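You operate a simulated robot arm through the tools that you are given. There is no shell and no other tool.

Carry out the task below with a simulated robot arm. There is one attempt and no reset: what you move stays moved.

## Task
Switch the air conditioner on with the remote: cool, 23 degrees, fan mid.
Fine: leave the remote in its holder.

It is judged by the outcome, as a careful person would: the job done as asked, and still so three seconds after it is handed in. It fails if anything else is knocked over, pushed out of place, dropped, spilled or broken.

## Robot
A 6-joint arm with a fingered hand, fixed in place. Base frame: the origin is on the floor under the middle of its stand, x ahead of it, y to its left, z up. Lengths are in m, angles in rad, forces in N, time in s.
With the tool pointing down near the work surface it reaches from about 0.1 to 0.7 m from the base axis. Its first joint turns from -2.897 to 2.897 rad. Payload 4 kg.
The tool frame sits at the grasp point between the pads (the TCP): z along the fingers, y along the line on which they close. The tips reach 0.026 m beyond it. The gripper opens to 0.148 m; its body begins 0.073 m behind the TCP. The gripper is a hand of 3 fingers: y runs from the thumb to the fingers, the wrist lies at [0, 0, -0.239] in the tool frame, and closing takes about 1.5 s.
Orientation is told as [roll, pitch, yaw] about the base's x, y, z axes, in that order, counted from this pose: with the fingers straight down and closing along the base's y, the tool's x points along the base's -x, its y along +y and its z along -z.

## Interface
- The arm moves only by the tool arm_command. Its argument "targets" is one flat list of numbers, 7 for each row, row after row: the shift along the tool's x, y, z in units of 50 mm (1.0 is 50 mm), then the turn, a rotation vector about the tool's x, y, z in units of 6 degrees (1.0 is 6 degrees), then the opening, from 0 (shut) to 1 (fully open). In form: [x, y, z, ax, ay, az, jaw, x, y, z, ax, ay, az, jaw, ...]. A call has 1 to 20 rows; each row shifts and turns the commanded pose from where the row before left it, along the tool's axes as they then stand. A call with a number of a shift or a turn outside -1 to 1 is refused whole. Each row takes 0.2 s and may step no farther than 0.05 m and 0.15 rad from the row before; otherwise, or with a gripper value out of range, the whole call is refused. A pose out of reach is approached as far as the arm can. The call stops where the force on the tool passes 40 N (or 10 N more than at its start, if that is more) or the arm is blocked; 0.2 s more then pass. Each finger travels about 0.153 m/s and halts on what it meets, pressing with about 28 N; the grip force reading is that of the motor and also rises with nothing between the fingers. The clock runs only during rows and for 0.2 s after the last one: add rows that do not move to give the fingers time. The reply holds the time, the measured pose of the TCP, the force on the tool along the base axes, the opening and the grip force, in the units named above and with some noise, with the torque about the TCP (base axes, N m) and any sound that the robot's microphone picked up.
- Cameras (640 x 400 px; columns grow to the right, rows downward): "scene" is fixed at [0.4029, -0.4974, 1.6807]; the picture's right is [0.28, 0.96, 0.00], its down [0.56, -0.17, -0.81] and it looks along [-0.78, 0.23, -0.58] (base axes); focal length 330 px, centre (320, 200). "wrist" rides on the gripper at [0.068, -0.039, -0.09] in the tool frame; the picture's right is [0.50, 0.87, 0.00], its down [-0.65, 0.38, -0.65] and it looks along [-0.57, 0.33, 0.76] (tool axes); focal length 222 px, centre (320, 200).
- get_image(camera): a new picture of that camera. It takes no simulated time.
- raise_lower(by): slides the trunk up (or, below 0, down) by that many m; the arm rides with it, the base frame stays. It gives what a move gives, with no picture.
- preshape(shape): the hand has 3 fingers and takes this shape, open, in about a second: jaw (thumb against the fingers, like two jaws); tri (thumb and two fingers); tip (a fingertip pinch); poke (one finger out to press); point (the index stretched); flat (the hand flat); cup (the hand cupped); fist (a fist). The gripper value then closes the fingers along that shape, each until it touches; the sizes above hold for jaw. It gives what a move gives, with no picture.
- measure_at(camera, pixels): for up to 12 pixels [column, row] of the newest picture of that camera ("zoom" is the newest enlarged one), the place [x, y, z] in the base frame of the surface seen there, good to about 0.002 m, but the place of the scene camera against the robot may be out by one fixed shift of up to 0.018 m in any direction. It takes no simulated time.
- zoom(camera, box): a new picture of the part [left, top, right, bottom] of that camera's present view, enlarged. It takes no simulated time.
- sign_off(): hands the job in; it is judged then, once.

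Leave the gripper open and the arm clear of the work at the hand-in unless told otherwise.

The tools are called after "Call:" as name(argument=value, ...) on one line, values as JSON. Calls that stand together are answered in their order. arm_command: Moves the arm, as the interface text tells. Its arguments: {"type":"object","properties":{"targets":{"type":"array","items":{"type":"number"}}},"required":["targets"]} The other tools are called the same way: raise_lower (by) moves the trunk up or down; preshape (shape) gives the hand a shape; get_image (camera) takes a picture; measure_at (camera, pixels) gives the place of the surface under pixels of a picture; zoom (camera, box) takes an enlarged picture of a part of a camera's view; sign_off () hands the job in.

At the start:

```text
t: 0.0
ee_pos: [-0.0418, -0.3371, 1.4214]
orientation: [0.0, 0.0, 0.001]
contact_force: [0.7, -0.5, 0.1]
ft_torque: [0.0, 0.01, 0.03]
opening: 0.1479
grasp_force: 0.1
shape: jaw
trunk travel left (down, up): [-0.533, 0.057]
```

scene: 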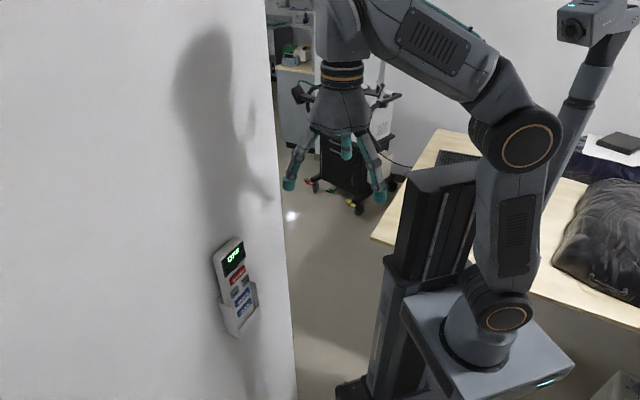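
wrist: 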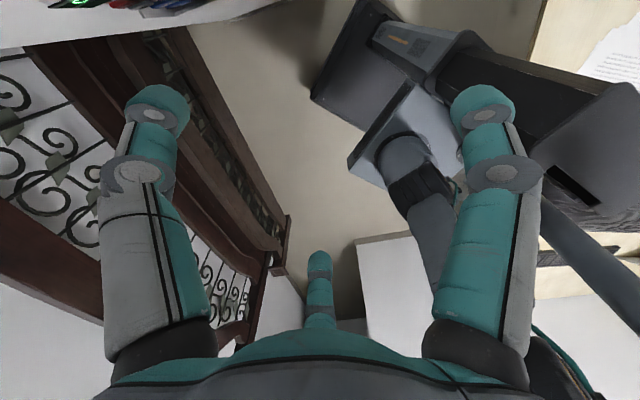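

I see the remote in a wall holder around pixel (235, 285) in the scene picture, with a display reading "OFF". I'll enlarge that area to read the buttons.

Call:
zoom(camera="scene", box=[190, 225, 290, 345])

Call:
get_image(camera="scene")

Call:
get_image(camera="wrist")

```text
3.33 times, centred on (240, 285) of scene
```

zoom: 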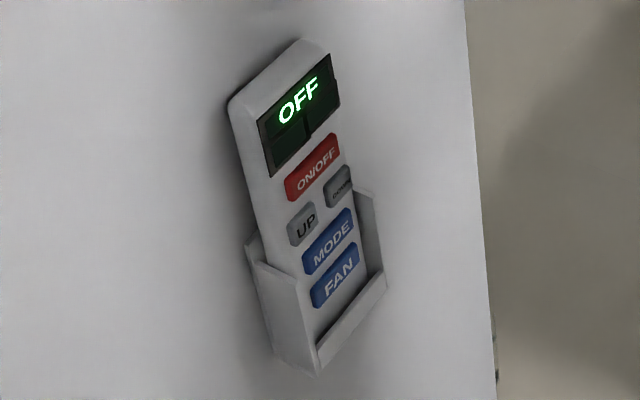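

```text
taken
```

scene: 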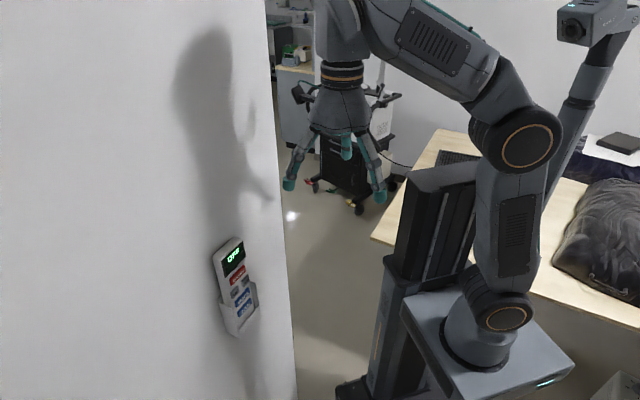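

```text
taken
```

wrist: 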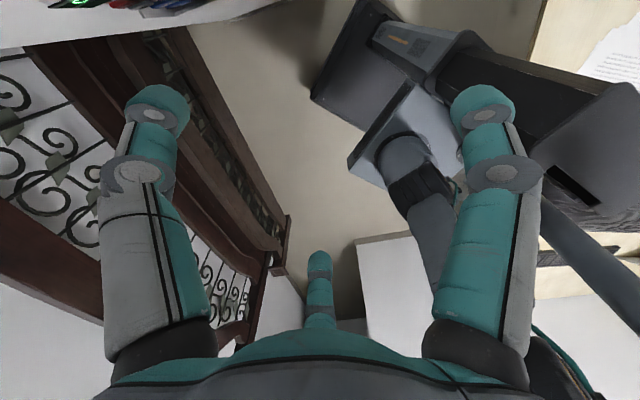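

I read the remote: display at top, a red ON/OFF, grey UP and DOWN, blue MODE and FAN. Next I measure the place of each button and of the wall around it.

Call:
measure_at(camera="zoom", pixels=[[313, 168], [303, 225], [340, 187], [328, 241], [335, 277], [265, 115], [330, 55], [290, 172], [337, 140], [277, 300], [350, 330], [280, 180]])

Call:
measure_at(camera="scene", pixels=[[180, 250], [180, 320], [270, 250], [270, 320], [240, 200], [100, 200], [280, 380], [200, 60], [262, 60]])

```text
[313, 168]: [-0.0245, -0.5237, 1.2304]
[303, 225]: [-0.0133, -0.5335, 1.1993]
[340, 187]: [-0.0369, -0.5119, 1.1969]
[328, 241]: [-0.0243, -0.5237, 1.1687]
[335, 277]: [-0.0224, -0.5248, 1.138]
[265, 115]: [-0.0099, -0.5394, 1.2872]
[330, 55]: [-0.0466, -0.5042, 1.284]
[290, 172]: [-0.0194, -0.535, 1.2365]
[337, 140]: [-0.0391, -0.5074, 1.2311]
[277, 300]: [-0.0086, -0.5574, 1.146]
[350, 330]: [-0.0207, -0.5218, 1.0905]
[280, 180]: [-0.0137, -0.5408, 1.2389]
```

```text
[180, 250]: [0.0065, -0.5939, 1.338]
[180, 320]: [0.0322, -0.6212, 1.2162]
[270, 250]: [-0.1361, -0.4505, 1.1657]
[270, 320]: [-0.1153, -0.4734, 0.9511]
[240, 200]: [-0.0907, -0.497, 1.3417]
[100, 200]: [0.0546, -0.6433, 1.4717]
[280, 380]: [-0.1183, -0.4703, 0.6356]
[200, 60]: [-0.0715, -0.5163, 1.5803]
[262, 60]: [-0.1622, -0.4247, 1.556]
```

The buttons lie on a wall whose outward normal is about (0.707, 0.707, 0); the remote face stands about 27 mm off it. Going from scene pixels, ON/OFF is near (-0.024, -0.524, 1.230), and the scene camera may be off by up to 18 mm. The hand is still about 0.15 m from the wall, so I'll back it off a bit first and then give it the poke shape.

Call:
arm_command(targets=[-0.35, 0.35, 0, 0, 0, 0, 1, -0.35, 0.35, 0, 0, 0, 0, 1])

Call:
preshape(shape="poke")

Call:
get_image(camera="wrist")

Call:
get_image(camera="scene")

```text
t: 0.6
ee_pos: [-0.0064, -0.303, 1.4211]
orientation: [-0.001, 0.001, -0.002]
contact_force: [0.4, 1.3, 0.2]
ft_torque: [0.0, -0.02, -0.01]
opening: 0.1479
grasp_force: 0.1
shape: jaw
trunk travel left (down, up): [-0.533, 0.057]
```

```text
t: 1.5
ee_pos: [-0.0063, -0.3027, 1.4198]
orientation: [0.001, 0.002, 0.0]
contact_force: [1.2, -0.6, 0.6]
ft_torque: [0.01, 0.01, 0.0]
opening: 0.0
grasp_force: 0.0
shape: poke
trunk travel left (down, up): [-0.533, 0.057]
```

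```text
taken
```

wrist: 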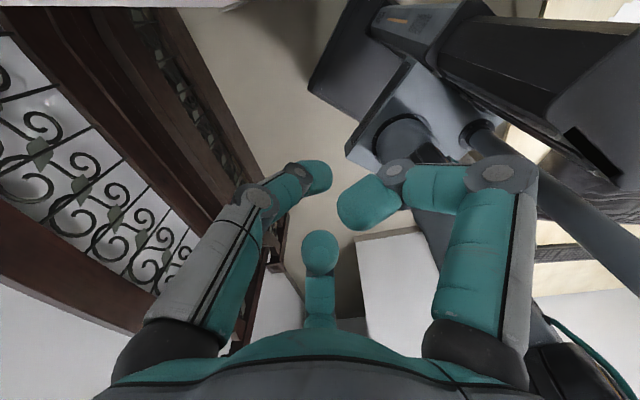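

```text
taken
```

scene: 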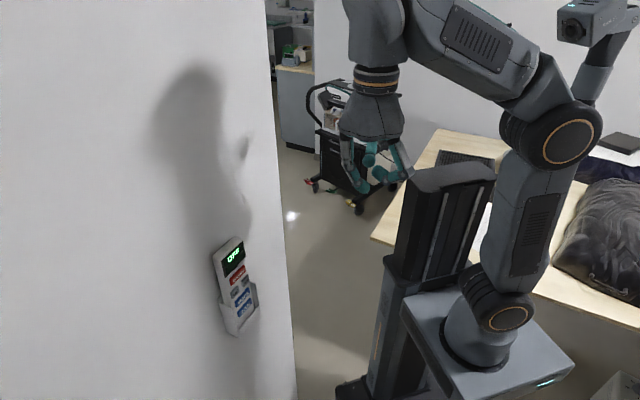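

The hand now looks curled in both pictures; I'll enlarge the scene at the hand (about (372,150)) and the wrist view to find out which finger is the poking one.

Call:
zoom(camera="scene", box=[320, 80, 430, 210])

Call:
measure_at(camera="wrist", pixels=[[322, 172], [320, 245], [365, 205], [345, 210], [320, 290], [292, 180], [260, 200], [320, 265], [430, 185], [500, 175]])

```text
3.08 times, centred on (375, 145) of scene
```

zoom: 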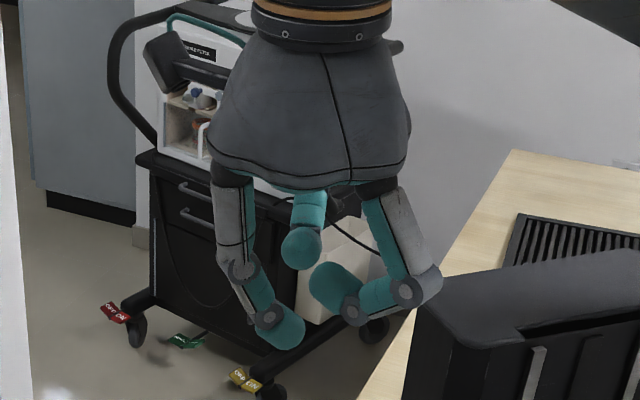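

```text
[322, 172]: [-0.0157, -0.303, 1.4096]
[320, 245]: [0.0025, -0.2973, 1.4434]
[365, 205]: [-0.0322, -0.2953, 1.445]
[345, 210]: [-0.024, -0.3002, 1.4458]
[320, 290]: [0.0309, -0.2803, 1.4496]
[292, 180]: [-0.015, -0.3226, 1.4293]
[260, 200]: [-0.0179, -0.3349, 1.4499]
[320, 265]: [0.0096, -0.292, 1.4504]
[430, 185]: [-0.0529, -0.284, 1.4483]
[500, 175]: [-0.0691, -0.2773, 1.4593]
```

In the poke shape the thumb-side finger (wrist picture tip at (322,172)) reaches lowest, at z about 1.41, near the tool axis; the others are curled back above 1.44. Next I slide along the wall to line up sideways with the remote, holding the opening at 1, and look how the fingers are.

Call:
arm_command(targets=[-0.34, -0.34, 0, 0, 0, 0, 1, -0.34, -0.34, 0, 0, 0, 0, 1, -0.34, -0.34, 0, 0, 0, 0, 1, -0.34, -0.34, 0, 0, 0, 0, 1, -0.34, -0.34, 0, 0, 0, 0, 1, -0.34, -0.34, 0, 0, 0, 0, 1])

Call:
get_image(camera="wrist")

Call:
get_image(camera="scene")

```text
t: 2.9
ee_pos: [0.0959, -0.4006, 1.4111]
orientation: [-0.001, 0.001, -0.001]
contact_force: [0.1, -1.2, -0.4]
ft_torque: [0.01, 0.0, -0.04]
opening: 0.0002
grasp_force: 0.2
shape: poke
out of reach, approached as far as the arm can: row 5, 6
trunk travel left (down, up): [-0.533, 0.057]
```

```text
taken
```

wrist: 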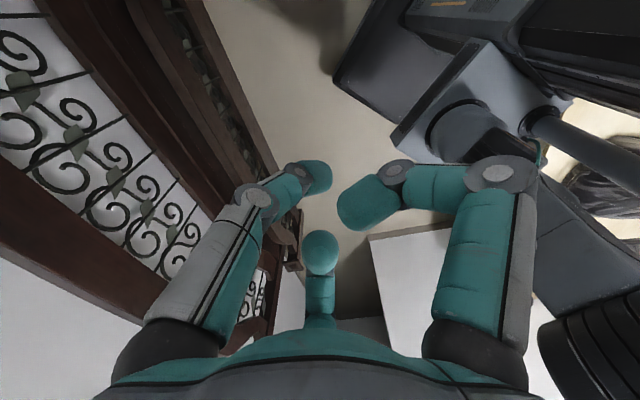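

```text
taken
```

scene: 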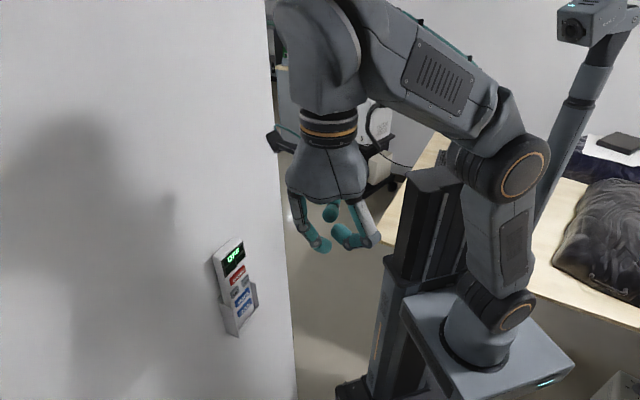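

The sideways move went nearly all the way (TCP (0.096, -0.401)), which matches the remote's sideways place. Now I turn the hand gradually so that the fingers point at the wall, half first.

Call:
arm_command(targets=[0, 0, 0, 0.7, 0.7, 0, 1, 0, 0, 0, 0.7, 0.7, 0, 1, 0, 0, 0, 0.7, 0.7, 0, 1, 0, 0, 0, 0.7, 0.7, 0, 1, 0, 0, 0, 0.7, 0.7, 0, 1, 0, 0, 0, 0.7, 0.7, 0, 1, 0, 0, 0, 0.7, 0.7, 0, 1])

Call:
get_image(camera="wrist")

Call:
get_image(camera="scene")

```text
t: 4.5
ee_pos: [0.0939, -0.4006, 1.4113]
orientation: [-0.562, 0.489, -0.143]
contact_force: [0.2, -0.2, -0.3]
ft_torque: [0.01, 0.03, -0.01]
opening: 0.0
grasp_force: 0.1
shape: poke
trunk travel left (down, up): [-0.533, 0.057]
```

```text
taken
```

wrist: 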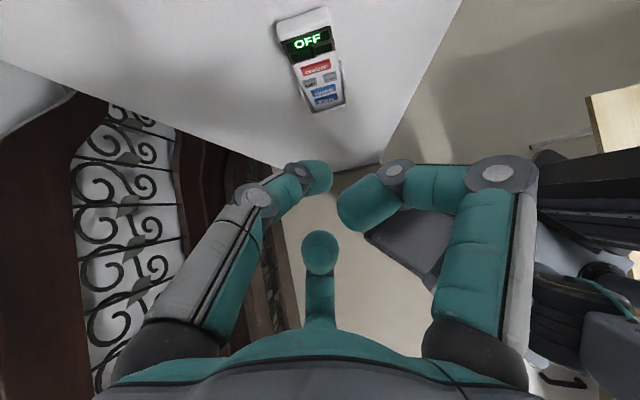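

```text
taken
```

scene: 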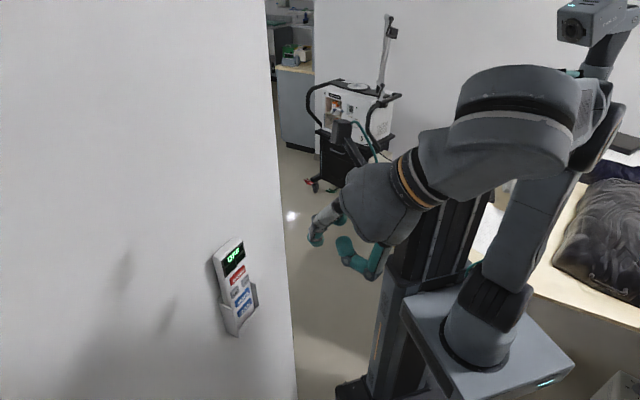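

The wrist camera now sees the remote at about (318,60). I enlarge that and measure the buttons from the wrist camera, which has no fixed shift against the robot.

Call:
zoom(camera="wrist", box=[260, 0, 370, 120])

```text
3.33 times, centred on (315, 60) of wrist
```

zoom: 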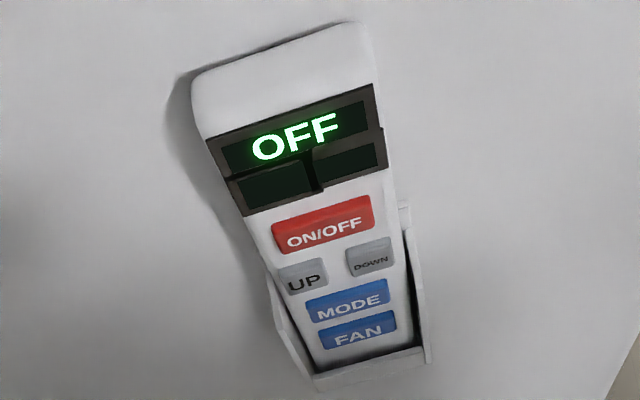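

Clear view of the display and the five buttons. I measure each button's centre in this zoom, plus the finger tip in the wrist picture.

Call:
measure_at(camera="zoom", pixels=[[324, 225], [303, 278], [370, 259], [348, 300], [357, 331], [300, 120], [250, 215], [382, 190], [60, 200], [560, 150], [315, 345], [380, 380]])

Call:
measure_at(camera="wrist", pixels=[[322, 172], [329, 178], [318, 163], [312, 180], [327, 165], [345, 210], [320, 245], [200, 60], [420, 60]])

```text
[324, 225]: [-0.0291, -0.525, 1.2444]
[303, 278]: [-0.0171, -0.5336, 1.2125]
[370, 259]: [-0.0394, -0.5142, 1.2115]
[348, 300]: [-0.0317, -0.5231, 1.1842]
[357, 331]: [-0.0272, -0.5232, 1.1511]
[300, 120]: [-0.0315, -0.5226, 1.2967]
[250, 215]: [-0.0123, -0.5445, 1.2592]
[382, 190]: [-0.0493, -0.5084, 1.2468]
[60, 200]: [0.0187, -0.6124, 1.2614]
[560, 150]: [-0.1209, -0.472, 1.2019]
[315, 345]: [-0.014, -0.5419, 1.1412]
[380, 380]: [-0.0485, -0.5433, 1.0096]
```

```text
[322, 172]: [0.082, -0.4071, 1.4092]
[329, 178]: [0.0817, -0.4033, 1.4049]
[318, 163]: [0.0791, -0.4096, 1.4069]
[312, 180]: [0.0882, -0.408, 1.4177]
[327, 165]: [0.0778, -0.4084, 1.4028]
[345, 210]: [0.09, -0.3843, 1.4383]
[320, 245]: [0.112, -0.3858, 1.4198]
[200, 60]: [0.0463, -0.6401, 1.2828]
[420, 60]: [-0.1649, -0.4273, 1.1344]
```

From the wrist camera (trusted): ON/OFF (-0.029,-0.525,1.244), UP (-0.017,-0.534,1.2125), DOWN (-0.039,-0.514,1.2115), MODE (-0.032,-0.523,1.184), FAN (-0.027,-0.523,1.151). I finish the turn so the fingers point straight at the wall.

Call:
arm_command(targets=[0, 0, 0, 0.7, 0.7, 0, 1, 0, 0, 0, 0.7, 0.7, 0, 1, 0, 0, 0, 0.7, 0.7, 0, 1, 0, 0, 0, 0.7, 0.7, 0, 1, 0, 0, 0, 0.7, 0.7, 0, 1, 0, 0, 0, 0.7, 0.7, 0, 1, 0, 0, 0, 0.7, 0.7, 0, 1, 0, 0, 0, 0.7, 0.7, 0, 1])

Call:
get_image(camera="wrist")

Call:
get_image(camera="scene")

```text
t: 6.3
ee_pos: [0.1272, -0.3864, 1.6083]
orientation: [-1.543, 0.79, -0.77]
contact_force: [0.0, 0.6, -1.3]
ft_torque: [0.01, -0.01, 0.0]
opening: 0.0
grasp_force: 0.1
shape: poke
out of reach, approached as far as the arm can: row 1, 2, 3, 4, 5, 6, 7, 8
trunk travel left (down, up): [-0.533, 0.057]
```

```text
taken
```

wrist: 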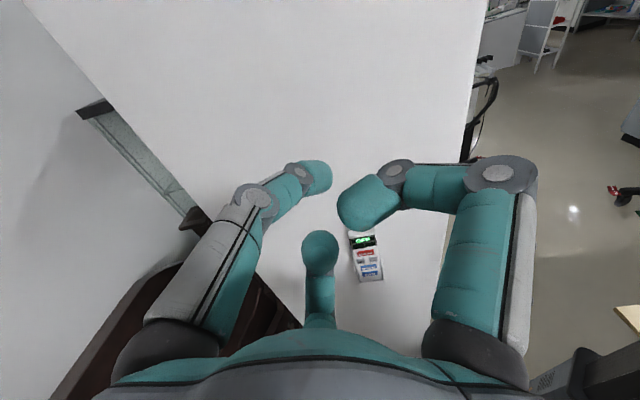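

```text
taken
```

scene: 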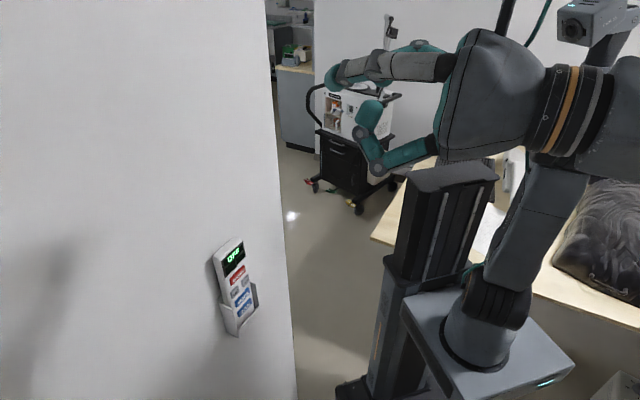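

The hand now points at the wall (orientation about [-1.54, 0.79, -0.77]), but the arm had to rise to z 1.61 to reach it. Lowering the trunk should bring this same arm pose to the remote's height. Before that, I measure what lies around the trunk and arm in the scene picture, to be sure the descent is clear.

Call:
measure_at(camera="scene", pixels=[[420, 320], [560, 365], [490, 360], [500, 310], [540, 230], [450, 170], [430, 160], [600, 300], [380, 240], [575, 200], [620, 385], [400, 330]])

Call:
measure_at(camera="wrist", pixels=[[322, 172], [329, 178], [318, 163], [312, 190], [327, 165], [345, 210], [320, 245], [365, 253], [370, 270], [365, 225], [350, 195]])

```text
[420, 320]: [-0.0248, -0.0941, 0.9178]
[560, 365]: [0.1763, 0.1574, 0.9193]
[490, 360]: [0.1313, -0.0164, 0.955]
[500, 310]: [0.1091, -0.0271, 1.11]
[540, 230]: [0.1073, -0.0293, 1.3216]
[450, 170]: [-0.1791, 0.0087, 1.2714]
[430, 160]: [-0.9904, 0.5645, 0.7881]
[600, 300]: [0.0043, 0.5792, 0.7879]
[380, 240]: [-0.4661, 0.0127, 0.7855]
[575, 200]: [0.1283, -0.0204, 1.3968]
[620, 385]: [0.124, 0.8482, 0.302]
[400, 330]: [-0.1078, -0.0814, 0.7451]
```

```text
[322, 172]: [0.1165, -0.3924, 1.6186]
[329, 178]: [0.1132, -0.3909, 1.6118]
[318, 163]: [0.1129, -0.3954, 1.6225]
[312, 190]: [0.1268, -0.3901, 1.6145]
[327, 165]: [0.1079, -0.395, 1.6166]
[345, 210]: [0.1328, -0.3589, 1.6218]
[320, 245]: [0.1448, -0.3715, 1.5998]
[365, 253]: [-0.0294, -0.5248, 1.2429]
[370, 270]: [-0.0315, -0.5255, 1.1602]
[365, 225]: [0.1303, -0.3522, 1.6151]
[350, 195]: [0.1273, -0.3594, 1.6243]
```

The platform is at z 0.92 and the desk's edge stays clear of it. The wrist picture shows dark furniture on the left (150,330) and (90,110); I measure how far away those are before going down.

Call:
measure_at(camera="wrist", pixels=[[95, 108], [195, 222], [150, 280], [100, 340], [270, 300], [180, 190], [60, 250], [600, 250], [470, 140], [540, 370], [30, 150], [280, 330]])

Call:
measure_at(camera="scene", pixels=[[470, 80], [520, 60], [560, 150], [610, 60], [530, 180], [490, 40], [350, 395], [465, 390], [540, 390], [575, 375]])

```text
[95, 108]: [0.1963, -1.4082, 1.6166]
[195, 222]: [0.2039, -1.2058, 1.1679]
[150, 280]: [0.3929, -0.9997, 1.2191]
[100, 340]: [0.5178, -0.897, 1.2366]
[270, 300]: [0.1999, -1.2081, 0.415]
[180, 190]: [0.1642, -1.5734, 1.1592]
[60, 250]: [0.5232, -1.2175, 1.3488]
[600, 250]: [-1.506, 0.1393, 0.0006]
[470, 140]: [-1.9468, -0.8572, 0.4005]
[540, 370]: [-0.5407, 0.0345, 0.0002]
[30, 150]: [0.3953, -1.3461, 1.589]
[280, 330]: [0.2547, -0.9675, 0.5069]
```

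```text
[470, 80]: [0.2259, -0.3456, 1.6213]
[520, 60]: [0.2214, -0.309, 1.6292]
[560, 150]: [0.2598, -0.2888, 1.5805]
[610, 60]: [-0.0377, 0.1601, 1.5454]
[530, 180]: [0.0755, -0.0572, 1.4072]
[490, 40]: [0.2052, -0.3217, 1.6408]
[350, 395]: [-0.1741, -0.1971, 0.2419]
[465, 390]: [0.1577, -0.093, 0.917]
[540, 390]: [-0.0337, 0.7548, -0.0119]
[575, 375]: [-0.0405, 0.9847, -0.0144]
```

The nearest furniture is beyond y = -0.9, well clear of the arm's path. I lower the trunk by 0.2 m first and look again.

Call:
raise_lower(by=-0.2)

Call:
get_image(camera="wrist")

Call:
get_image(camera="scene")

```text
t: 8.5
ee_pos: [0.1263, -0.3853, 1.4086]
orientation: [-1.544, 0.789, -0.768]
contact_force: [0.0, -0.2, -0.5]
ft_torque: [0.0, 0.0, -0.01]
opening: 0.0001
grasp_force: 0.0
shape: poke
trunk travel left (down, up): [-0.333, 0.257]
```

```text
taken
```

wrist: 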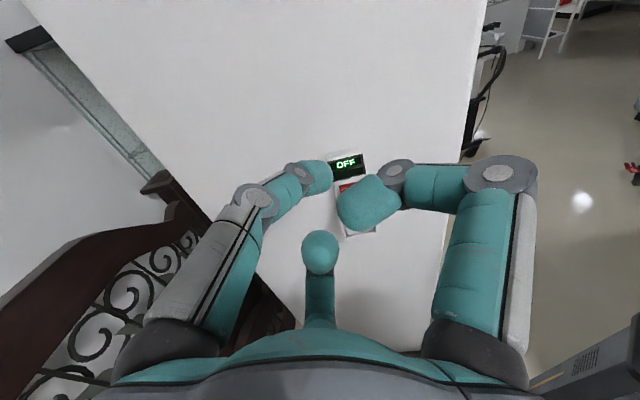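

```text
taken
```

scene: 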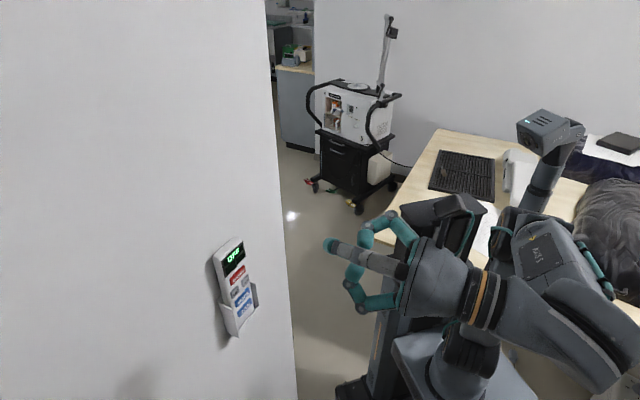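

Lowering works with the pose held (TCP z 1.409). I enlarge the scene at the hand (about (370,265)) to see where the poking tip is.

Call:
zoom(camera="scene", box=[310, 200, 440, 330])

```text
3.08 times, centred on (375, 265) of scene
```

zoom: 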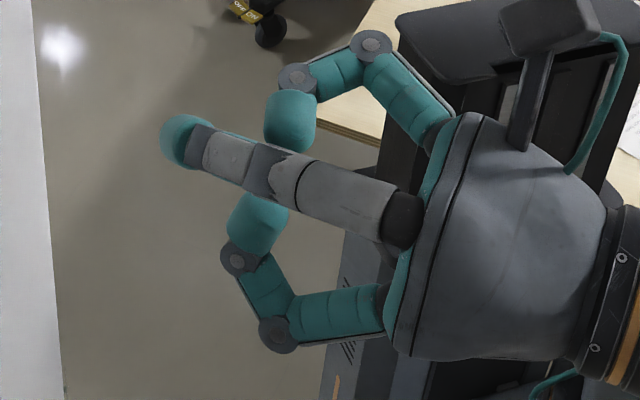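

The poking tip is at zoom pixel (185,140), clearly ahead of the two curled fingers. I measure the tip and the other fingers' fronts.

Call:
measure_at(camera="zoom", pixels=[[168, 130], [165, 142], [178, 155], [185, 122], [185, 140], [215, 145], [270, 110], [235, 215], [290, 100], [240, 260], [255, 200], [330, 190]])

Call:
measure_at(camera="wrist", pixels=[[322, 172], [329, 178], [318, 163], [312, 190], [327, 165], [345, 210], [320, 245], [330, 172], [326, 185], [320, 192]])

```text
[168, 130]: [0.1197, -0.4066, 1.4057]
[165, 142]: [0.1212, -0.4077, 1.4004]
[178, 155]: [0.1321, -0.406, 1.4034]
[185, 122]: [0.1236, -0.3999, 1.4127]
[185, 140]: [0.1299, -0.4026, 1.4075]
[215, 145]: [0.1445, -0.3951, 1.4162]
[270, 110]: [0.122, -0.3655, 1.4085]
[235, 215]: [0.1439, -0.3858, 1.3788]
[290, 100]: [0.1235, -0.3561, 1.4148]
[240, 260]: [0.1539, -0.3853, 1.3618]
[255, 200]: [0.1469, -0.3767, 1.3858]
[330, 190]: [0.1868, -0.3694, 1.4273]
```

```text
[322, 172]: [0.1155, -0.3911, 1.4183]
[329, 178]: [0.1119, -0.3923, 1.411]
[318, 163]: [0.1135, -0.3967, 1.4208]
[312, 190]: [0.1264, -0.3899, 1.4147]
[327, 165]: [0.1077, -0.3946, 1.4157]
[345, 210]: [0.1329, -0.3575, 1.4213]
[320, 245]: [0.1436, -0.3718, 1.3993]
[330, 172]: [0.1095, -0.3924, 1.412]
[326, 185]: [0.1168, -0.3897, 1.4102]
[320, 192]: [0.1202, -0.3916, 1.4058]
```

The tip lies about 0.025 m ahead of the TCP, slightly up and left of the tool axis. The curled fingers are about 0.03 m behind it. ON/OFF is 0.17 m lower, so I lower the trunk 0.17 m, still about 0.18 m away from the remote.

Call:
raise_lower(by=-0.17)

Call:
get_image(camera="wrist")

Call:
get_image(camera="scene")

```text
t: 10.4
ee_pos: [0.128, -0.3867, 1.2382]
orientation: [-1.543, 0.79, -0.767]
contact_force: [0.3, -1.4, 0.0]
ft_torque: [0.01, 0.0, 0.04]
opening: 0.0
grasp_force: 0.0
shape: poke
trunk travel left (down, up): [-0.163, 0.427]
```

```text
taken
```

wrist: 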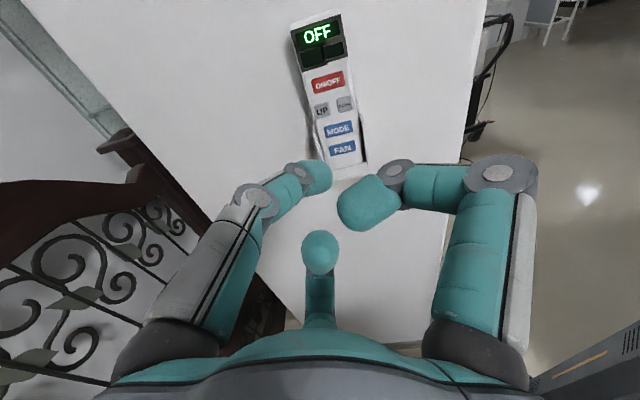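

```text
taken
```

scene: 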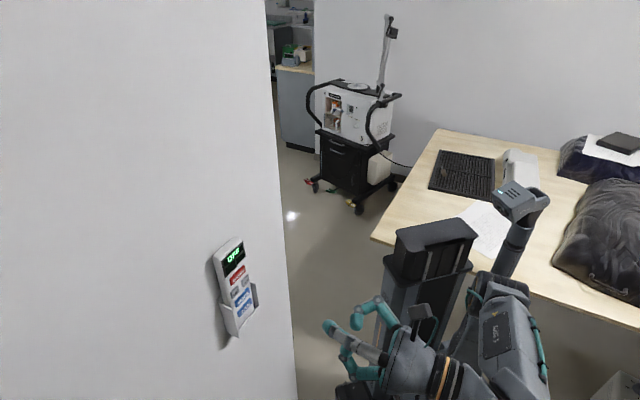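

The hand is now level with the remote, and the wrist view shows it whole at (332,100). I enlarge and re-measure the buttons from here.

Call:
zoom(camera="wrist", box=[270, 5, 400, 185])

```text
2.22 times, centred on (335, 95) of wrist
```

zoom: 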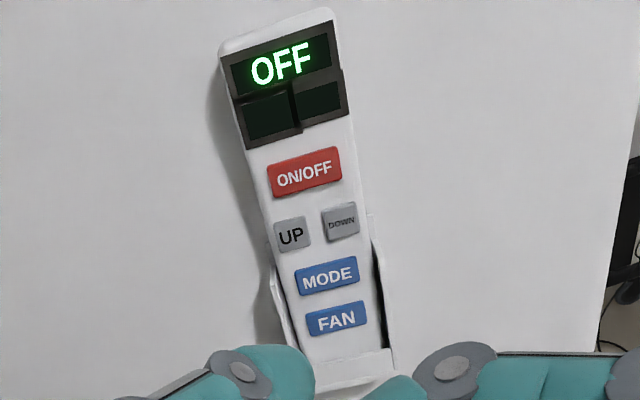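

Clear view: ON/OFF (304,172), UP (291,235), DOWN (341,221), MODE (327,276), FAN (337,318) in the zoom. I measure these and the button edges for their sizes.

Call:
measure_at(camera="zoom", pixels=[[304, 172], [291, 235], [341, 221], [327, 276], [337, 318], [268, 180], [341, 163], [304, 152], [306, 191], [275, 237], [308, 231], [255, 165]])

Call:
measure_at(camera="zoom", pixels=[[325, 224], [358, 217], [340, 206], [342, 238], [293, 220], [295, 249], [330, 300], [325, 259], [329, 291], [335, 335], [350, 370], [385, 360]])

```text
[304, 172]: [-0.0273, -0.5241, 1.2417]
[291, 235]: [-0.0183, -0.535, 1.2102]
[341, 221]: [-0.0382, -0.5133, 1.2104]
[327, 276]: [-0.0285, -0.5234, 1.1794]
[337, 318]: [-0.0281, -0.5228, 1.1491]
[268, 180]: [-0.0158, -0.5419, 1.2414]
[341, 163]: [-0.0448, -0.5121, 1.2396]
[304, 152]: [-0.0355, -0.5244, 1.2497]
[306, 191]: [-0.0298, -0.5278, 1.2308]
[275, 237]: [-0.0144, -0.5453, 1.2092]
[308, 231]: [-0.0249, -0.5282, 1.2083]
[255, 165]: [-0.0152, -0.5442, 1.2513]
```

```text
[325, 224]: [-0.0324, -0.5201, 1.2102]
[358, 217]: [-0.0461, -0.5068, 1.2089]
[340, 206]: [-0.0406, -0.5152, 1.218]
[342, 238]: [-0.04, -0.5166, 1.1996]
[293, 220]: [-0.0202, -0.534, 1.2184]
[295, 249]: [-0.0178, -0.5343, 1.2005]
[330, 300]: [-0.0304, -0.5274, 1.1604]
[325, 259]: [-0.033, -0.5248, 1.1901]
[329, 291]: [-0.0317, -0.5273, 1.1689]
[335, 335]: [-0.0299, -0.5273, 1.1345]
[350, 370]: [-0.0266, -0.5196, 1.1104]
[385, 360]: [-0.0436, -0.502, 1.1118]
```

All buttons sit on a plane about 0.39 m along the wall normal, about 31 mm apart vertically. Before going in, I make one small sideways correction plus a 0.05 m forward step, to see that the commanded pose follows what I expect.

Call:
arm_command(targets=[0.1, 0.127, 0, 0, 0, 0, 1, 0.1, 0.127, 0, 0, 0, 0, 1, 0, 0, 0.5, 0, 0, 0, 1, 0, 0, 0.5, 0, 0, 0, 1])

Call:
get_image(camera="wrist")

```text
t: 11.4
ee_pos: [0.0899, -0.4037, 1.259]
orientation: [-1.538, 0.794, -0.765]
contact_force: [-0.5, 0.2, -0.6]
ft_torque: [0.02, -0.01, -0.01]
opening: 0.0
grasp_force: 0.1
shape: poke
out of reach, approached as far as the arm can: row 3, 4
trunk travel left (down, up): [-0.163, 0.427]
```

```text
taken
```

wrist: 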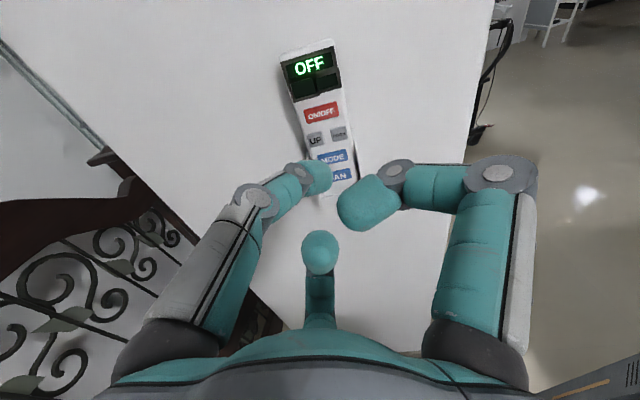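

The hand went forward, but the arm hit a limit of its reach: it rose to z 1.259 instead of keeping 1.236. I take a scene picture and enlarge the arm, to work out which joint configuration is limiting it.

Call:
get_image(camera="scene")

Call:
zoom(camera="scene", box=[310, 180, 580, 400])

```text
taken
```

scene: 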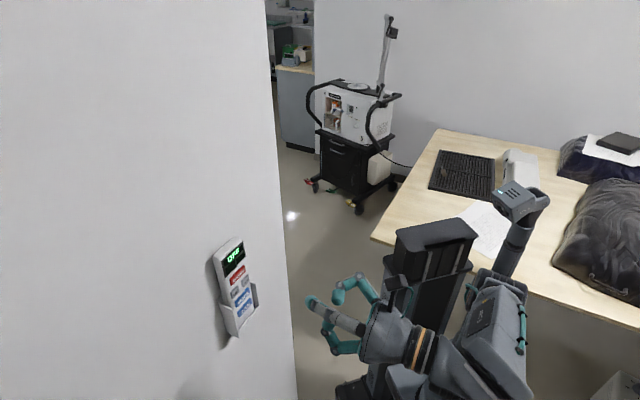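

```text
1.82 times, centred on (445, 290) of scene
```

zoom: 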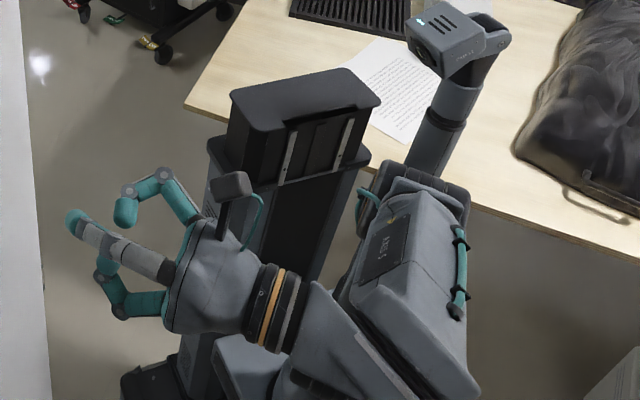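

The forearm bends sharply to hold the hand level here, which suggests a wrist joint limit. The poke finger lies along the tool axis, so the roll about that axis is free. I'll try rolling the hand a little, still about 0.14 m from the remote, then step down, and see whether the limit eases.

Call:
arm_command(targets=[0, 0, 0, 0, 0, 1, 1, 0, 0, 0, 0, 0, 1, 1, 0, 0, 0, 0, 0, 1, 1, -0.14, 0.14, 0, 0, 0, 0, 1, -0.14, 0.14, 0, 0, 0, 0, 1])

```text
t: 12.6
ee_pos: [0.1257, -0.3958, 1.3157]
orientation: [-1.545, 0.478, -0.779]
contact_force: [-0.8, -0.1, 0.4]
ft_torque: [-0.02, -0.01, 0.02]
opening: 0.0002
grasp_force: 0.0
shape: poke
out of reach, approached as far as the arm can: row 1, 2, 3, 4, 5
trunk travel left (down, up): [-0.163, 0.427]
```

Rolling that way makes it worse (the arm rose to z 1.316), so rolling the opposite way should ease it. I roll back the other way, by more.

Call:
arm_command(targets=[0, 0, 0, 0, 0, -1, 1, 0, 0, 0, 0, 0, -1, 1, 0, 0, 0, 0, 0, -1, 1, 0, 0, 0, 0, 0, -1, 1, 0, 0, 0, 0, 0, -1, 1, 0, 0, 0, 0, 0, -1, 1, 0, 0, 0, 0, 0, -1, 1, 0, 0, 0, 0, 0, -1, 1])

Call:
get_image(camera="wrist")

Call:
get_image(camera="scene")

```text
t: 14.4
ee_pos: [0.1246, -0.3969, 1.3147]
orientation: [-1.494, 1.313, -0.714]
contact_force: [-0.2, -0.6, 0.4]
ft_torque: [-0.04, 0.03, 0.02]
opening: 0.0001
grasp_force: 0.1
shape: poke
trunk travel left (down, up): [-0.163, 0.427]
```

```text
taken
```

wrist: 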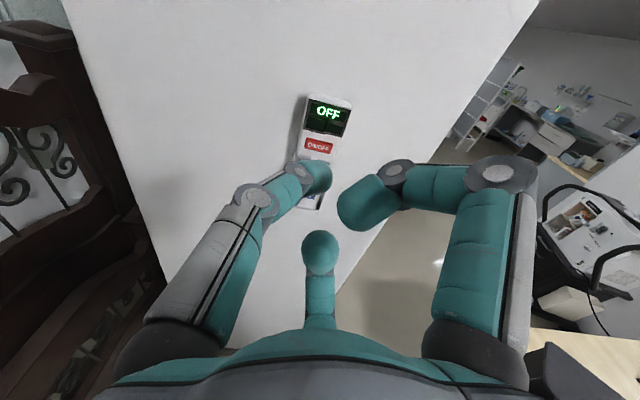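

```text
taken
```

scene: 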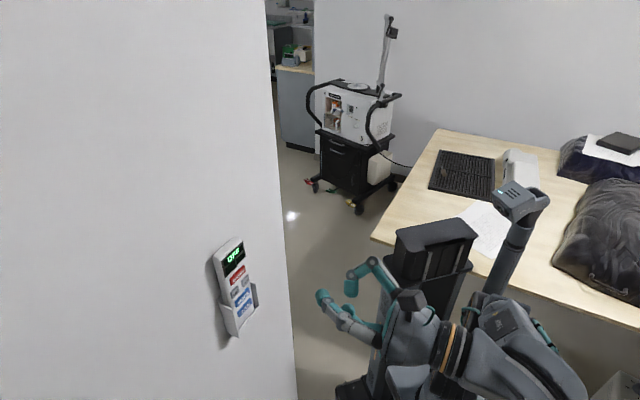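

That eased it: no out-of-reach rows, tool still pointing at the wall, hand rolled about 48°. I now step down and sideways to line the tip up with ON/OFF, keeping the distance.

Call:
arm_command(targets=[-0.345, 0.201, 0, 0, 0, 0, 1, -0.345, 0.201, 0, 0, 0, 0, 1, -0.345, 0.201, 0, 0, 0, 0, 1, -0.345, 0.201, 0, 0, 0, 0, 1])

```text
t: 15.4
ee_pos: [0.1109, -0.3797, 1.2386]
orientation: [-1.493, 1.314, -0.715]
contact_force: [0.4, 0.4, -0.6]
ft_torque: [0.0, -0.04, -0.03]
opening: 0.0003
grasp_force: 0.0
shape: poke
trunk travel left (down, up): [-0.163, 0.427]
```

Reached cleanly (TCP z 1.2386, in line with ON/OFF). Now I go forward 0.13 m, leaving some 45 mm of gap, and look again.

Call:
arm_command(targets=[0.008, 0, 0.4, 0, 0, 0, 1, 0.008, 0, 0.4, 0, 0, 0, 1, 0.008, 0, 0.4, 0, 0, 0, 1, 0.008, 0, 0.4, 0, 0, 0, 1, 0.008, 0, 0.4, 0, 0, 0, 1, 0.008, 0, 0.4, 0, 0, 0, 1, 0.008, 0, 0.2, 0, 0, 0, 1])

Call:
get_image(camera="wrist")

Call:
get_image(camera="scene")

```text
t: 17.0
ee_pos: [0.0172, -0.47, 1.2365]
orientation: [-1.494, 1.313, -0.714]
contact_force: [-0.8, -0.1, 0.4]
ft_torque: [-0.04, -0.01, 0.02]
opening: 0.0002
grasp_force: 0.1
shape: poke
trunk travel left (down, up): [-0.163, 0.427]
```

```text
taken
```

wrist: 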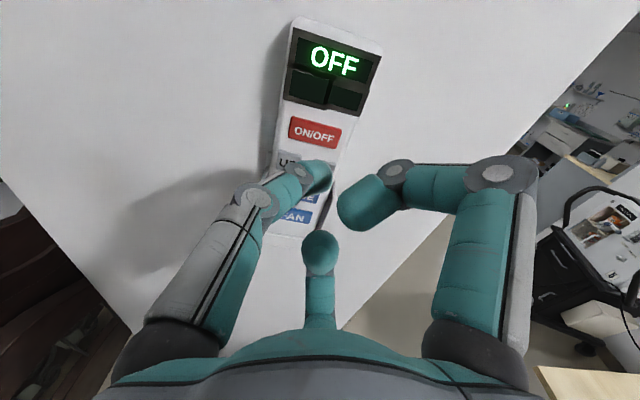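

```text
taken
```

scene: 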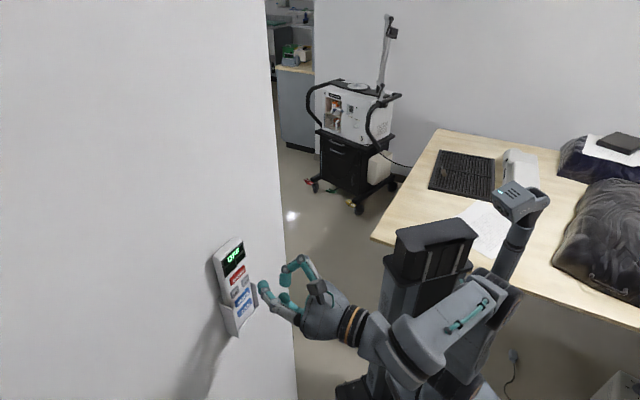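

The tip is now about 45 mm from the remote; display still "OFF". I enlarge both views to check the alignment of tip and ON/OFF.

Call:
zoom(camera="wrist", box=[240, 10, 420, 250])

Call:
zoom(camera="scene", box=[200, 230, 320, 345])

```text
1.67 times, centred on (330, 130) of wrist
```

zoom: 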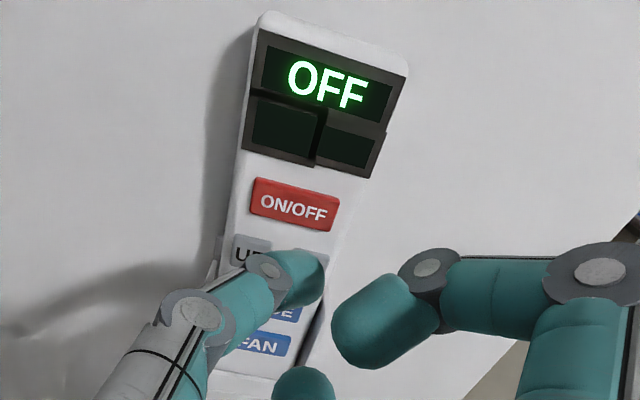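

```text
3.48 times, centred on (260, 288) of scene
```

zoom: 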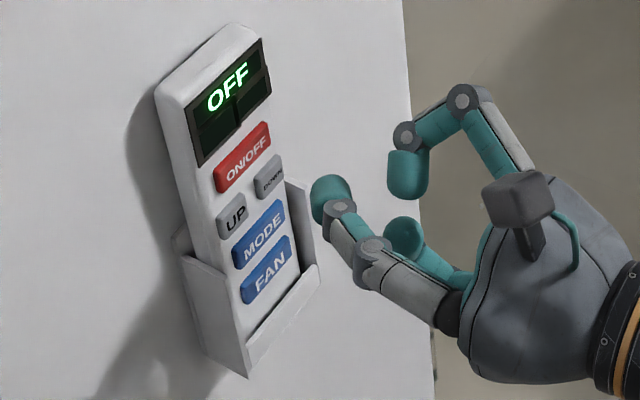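

In the scene zoom the tip is at (328,195) and ON/OFF at (242,157). I measure both in this same picture so any camera shift cancels.

Call:
measure_at(camera="zoom", pixels=[[242, 157], [314, 195], [318, 185], [330, 178], [318, 208], [328, 195], [340, 186], [270, 178], [230, 218], [257, 235], [265, 270], [325, 215]])

Call:
measure_at(camera="wrist", pixels=[[314, 133], [327, 165], [330, 175], [320, 162], [325, 180], [318, 190], [320, 175], [310, 170]])

```text
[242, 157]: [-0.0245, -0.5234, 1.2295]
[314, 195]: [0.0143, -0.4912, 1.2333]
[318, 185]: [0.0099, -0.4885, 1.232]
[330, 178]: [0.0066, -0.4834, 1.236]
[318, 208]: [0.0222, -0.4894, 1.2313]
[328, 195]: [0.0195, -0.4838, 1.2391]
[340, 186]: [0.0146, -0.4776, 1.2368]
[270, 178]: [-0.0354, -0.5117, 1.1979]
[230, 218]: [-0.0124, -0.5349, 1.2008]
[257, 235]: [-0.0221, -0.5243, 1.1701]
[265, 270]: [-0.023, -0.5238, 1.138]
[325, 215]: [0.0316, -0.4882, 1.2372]
```

```text
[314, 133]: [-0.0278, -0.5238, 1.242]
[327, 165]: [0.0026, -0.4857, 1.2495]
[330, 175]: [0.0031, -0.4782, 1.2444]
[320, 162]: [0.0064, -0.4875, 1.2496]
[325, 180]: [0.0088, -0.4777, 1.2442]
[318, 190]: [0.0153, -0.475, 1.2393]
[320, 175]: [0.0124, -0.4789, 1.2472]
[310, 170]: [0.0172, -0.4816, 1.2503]
```

Tip (about 0.343 along the normal, sideways -0.350, z 1.242) and ON/OFF (-0.351, 1.242) line up within 1–2 mm; the gap is about 47 mm. I go forward 36 mm, then 4 slow steps of 2 mm.

Call:
arm_command(targets=[0.005, 0, 0.24, 0, 0, 0, 1, 0.005, 0, 0.24, 0, 0, 0, 1, 0.005, 0, 0.24, 0, 0, 0, 1, 0, 0, 0.04, 0, 0, 0, 1, 0, 0, 0.04, 0, 0, 0, 1, 0, 0, 0.04, 0, 0, 0, 1, 0, 0, 0.04, 0, 0, 0, 1])

Call:
zoom(camera="scene", box=[200, 230, 320, 345])

Call:
get_image(camera="wrist")

```text
t: 18.6
ee_pos: [-0.0124, -0.5018, 1.2377]
orientation: [-1.495, 1.312, -0.716]
contact_force: [0.0, 0.3, 0.5]
ft_torque: [-0.03, -0.01, -0.01]
opening: 0.0
grasp_force: 0.0
shape: poke
trunk travel left (down, up): [-0.163, 0.427]
```

```text
3.48 times, centred on (260, 288) of scene
```

zoom: 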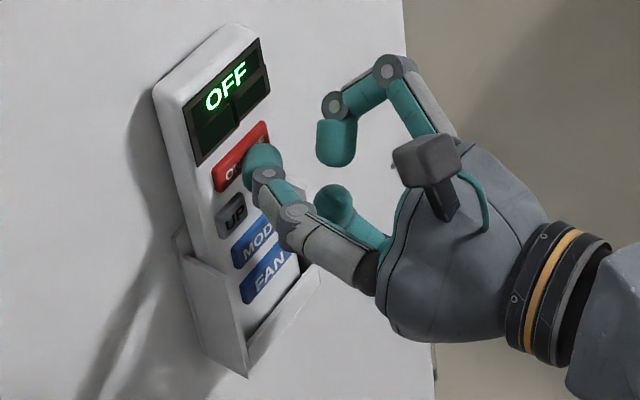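

```text
taken
```

wrist: 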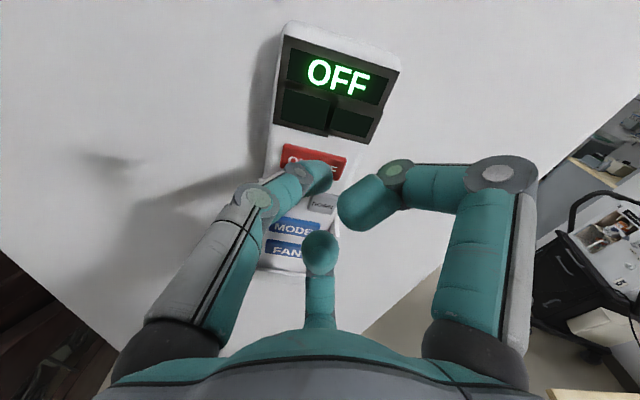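

No force yet, tip is right in front of the red button with a few mm left. I continue in 1 mm steps (4 rows) and watch force and sound.

Call:
arm_command(targets=[0, 0, 0.02, 0, 0, 0, 1, 0, 0, 0.02, 0, 0, 0, 1, 0, 0, 0.02, 0, 0, 0, 1, 0, 0, 0.02, 0, 0, 0, 1])

Call:
zoom(camera="scene", box=[200, 230, 320, 345])

```text
t: 19.6
ee_pos: [-0.017, -0.5049, 1.2373]
orientation: [-1.498, 1.31, -0.715]
contact_force: [2.7, 3.3, 2.0]
ft_torque: [-0.03, 0.05, 0.0]
opening: 0.0
grasp_force: 0.0
shape: poke
trunk travel left (down, up): [-0.163, 0.427]
heard: click
```

```text
3.48 times, centred on (260, 288) of scene
```

zoom: 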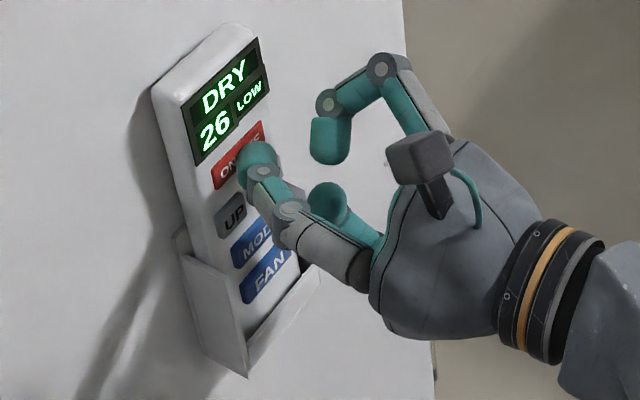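

A click was heard and the display now reads DRY, 26, LOW. The unit is on. I back off 18 mm, then move down 62 mm to face MODE.

Call:
arm_command(targets=[0, 0, -0.18, 0, 0, 0, 1, 0, 0, -0.18, 0, 0, 0, 1, -0.301, 0.079, 0, 0, 0, 0, 1, -0.301, 0.079, 0, 0, 0, 0, 1, -0.301, 0.079, 0, 0, 0, 0, 1, -0.301, 0.079, 0, 0, 0, 0, 1])

Call:
zoom(camera="scene", box=[200, 230, 320, 345])

Call:
get_image(camera="wrist")

```text
t: 21.0
ee_pos: [-0.0035, -0.4913, 1.1749]
orientation: [-1.494, 1.31, -0.715]
contact_force: [-0.6, 0.0, -0.2]
ft_torque: [0.01, -0.01, 0.01]
opening: 0.0
grasp_force: 0.1
shape: poke
trunk travel left (down, up): [-0.163, 0.427]
```

```text
3.48 times, centred on (260, 288) of scene
```

zoom: 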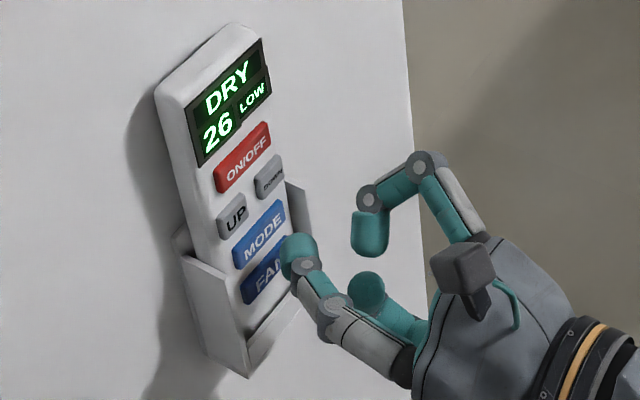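

```text
taken
```

wrist: 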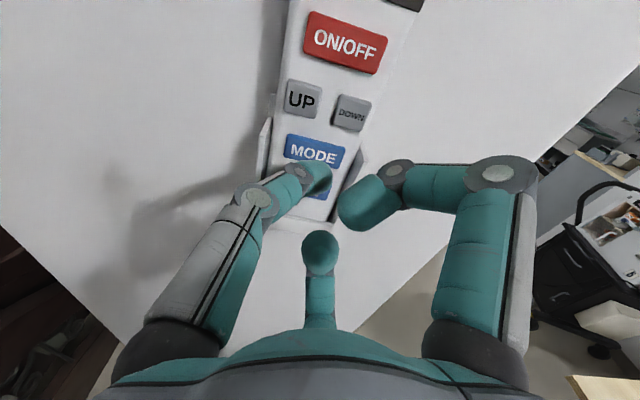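

The tip faces MODE (tip z about 1.180, MODE at 1.1795). I press with 12 mm forward then 1 mm steps up to the same depth as before.

Call:
arm_command(targets=[0.002, 0, 0.12, 0, 0, 0, 1, 0.002, 0, 0.12, 0, 0, 0, 1, 0, 0, 0.02, 0, 0, 0, 1, 0, 0, 0.02, 0, 0, 0, 1, 0, 0, 0.02, 0, 0, 0, 1, 0, 0, 0.02, 0, 0, 0, 1, 0, 0, 0.02, 0, 0, 0, 1, 0, 0, 0.02, 0, 0, 0, 1, 0, 0, 0.02, 0, 0, 0, 1])

Call:
zoom(camera="scene", box=[200, 230, 320, 345])

```text
t: 23.0
ee_pos: [-0.0143, -0.5043, 1.1758]
orientation: [-1.497, 1.314, -0.716]
contact_force: [4.3, 3.2, 0.0]
ft_torque: [0.03, 0.0, 0.0]
opening: 0.0001
grasp_force: 0.1
shape: poke
trunk travel left (down, up): [-0.163, 0.427]
heard: click
```

```text
3.48 times, centred on (260, 288) of scene
```

zoom: 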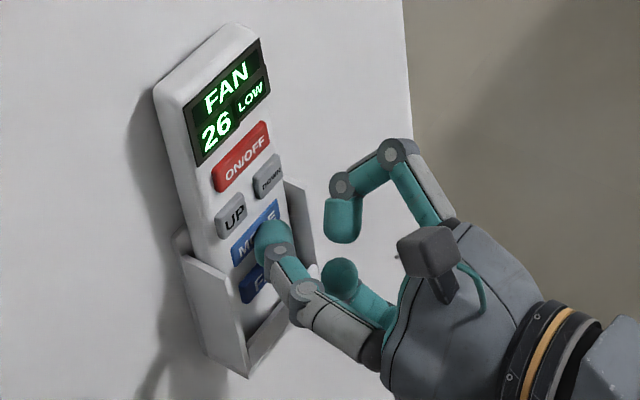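

Click heard; the mode went DRY → FAN. I back off 8 mm to release and press MODE again, to the same depth.

Call:
arm_command(targets=[0, 0, -0.08, 0, 0, 0, 1, 0, 0, -0.08, 0, 0, 0, 1, 0, 0, 0, 0, 0, 0, 1, 0, 0, 0.06, 0, 0, 0, 1, 0, 0, 0.02, 0, 0, 0, 1, 0, 0, 0.02, 0, 0, 0, 1, 0, 0, 0.02, 0, 0, 0, 1, 0, 0, 0.02, 0, 0, 0, 1, 0, 0, 0.02, 0, 0, 0, 1])

Call:
zoom(camera="scene", box=[200, 230, 320, 345])

```text
t: 25.0
ee_pos: [-0.0163, -0.5041, 1.1761]
orientation: [-1.495, 1.311, -0.715]
contact_force: [3.0, 2.8, -0.6]
ft_torque: [0.01, 0.0, 0.03]
opening: 0.0
grasp_force: 0.1
shape: poke
trunk travel left (down, up): [-0.163, 0.427]
heard: click
```

```text
3.48 times, centred on (260, 288) of scene
```

zoom: 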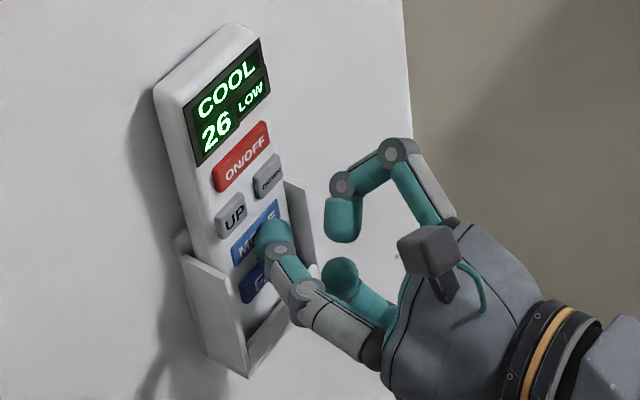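

Display: COOL, 26, LOW. Mode is right. I back off 16 mm, move down 32 mm to FAN, and check the place before pressing.

Call:
arm_command(targets=[0, 0, -0.16, 0, 0, 0, 1, 0, 0, -0.16, 0, 0, 0, 1, -0.31, 0.081, 0, 0, 0, 0, 1, -0.31, 0.081, 0, 0, 0, 0, 1, 0, 0, 0, 0, 0, 0, 1])

Call:
zoom(camera="scene", box=[200, 230, 320, 345])

Call:
get_image(camera="wrist")

```text
t: 26.2
ee_pos: [0.0002, -0.4915, 1.1584]
orientation: [-1.472, 1.316, -0.694]
contact_force: [-0.2, -0.1, 0.5]
ft_torque: [0.03, 0.0, 0.01]
opening: 0.0003
grasp_force: 0.2
shape: poke
out of reach, approached as far as the arm can: row 4
trunk travel left (down, up): [-0.163, 0.427]
```

```text
3.48 times, centred on (260, 288) of scene
```

zoom: 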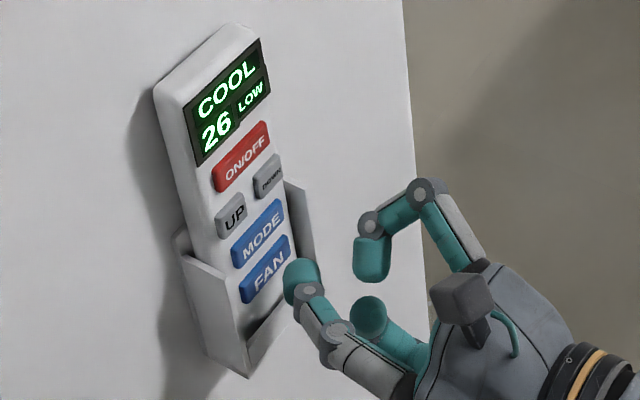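

```text
taken
```

wrist: 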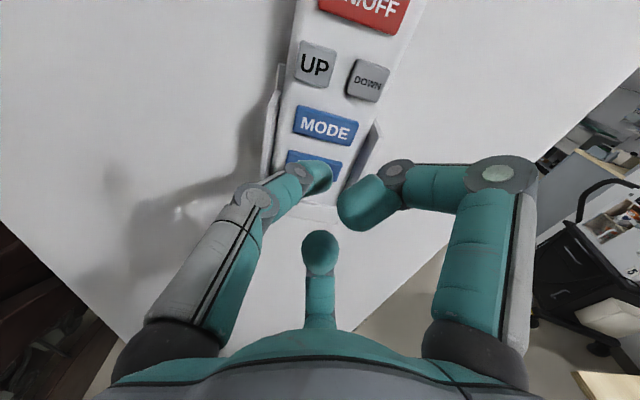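

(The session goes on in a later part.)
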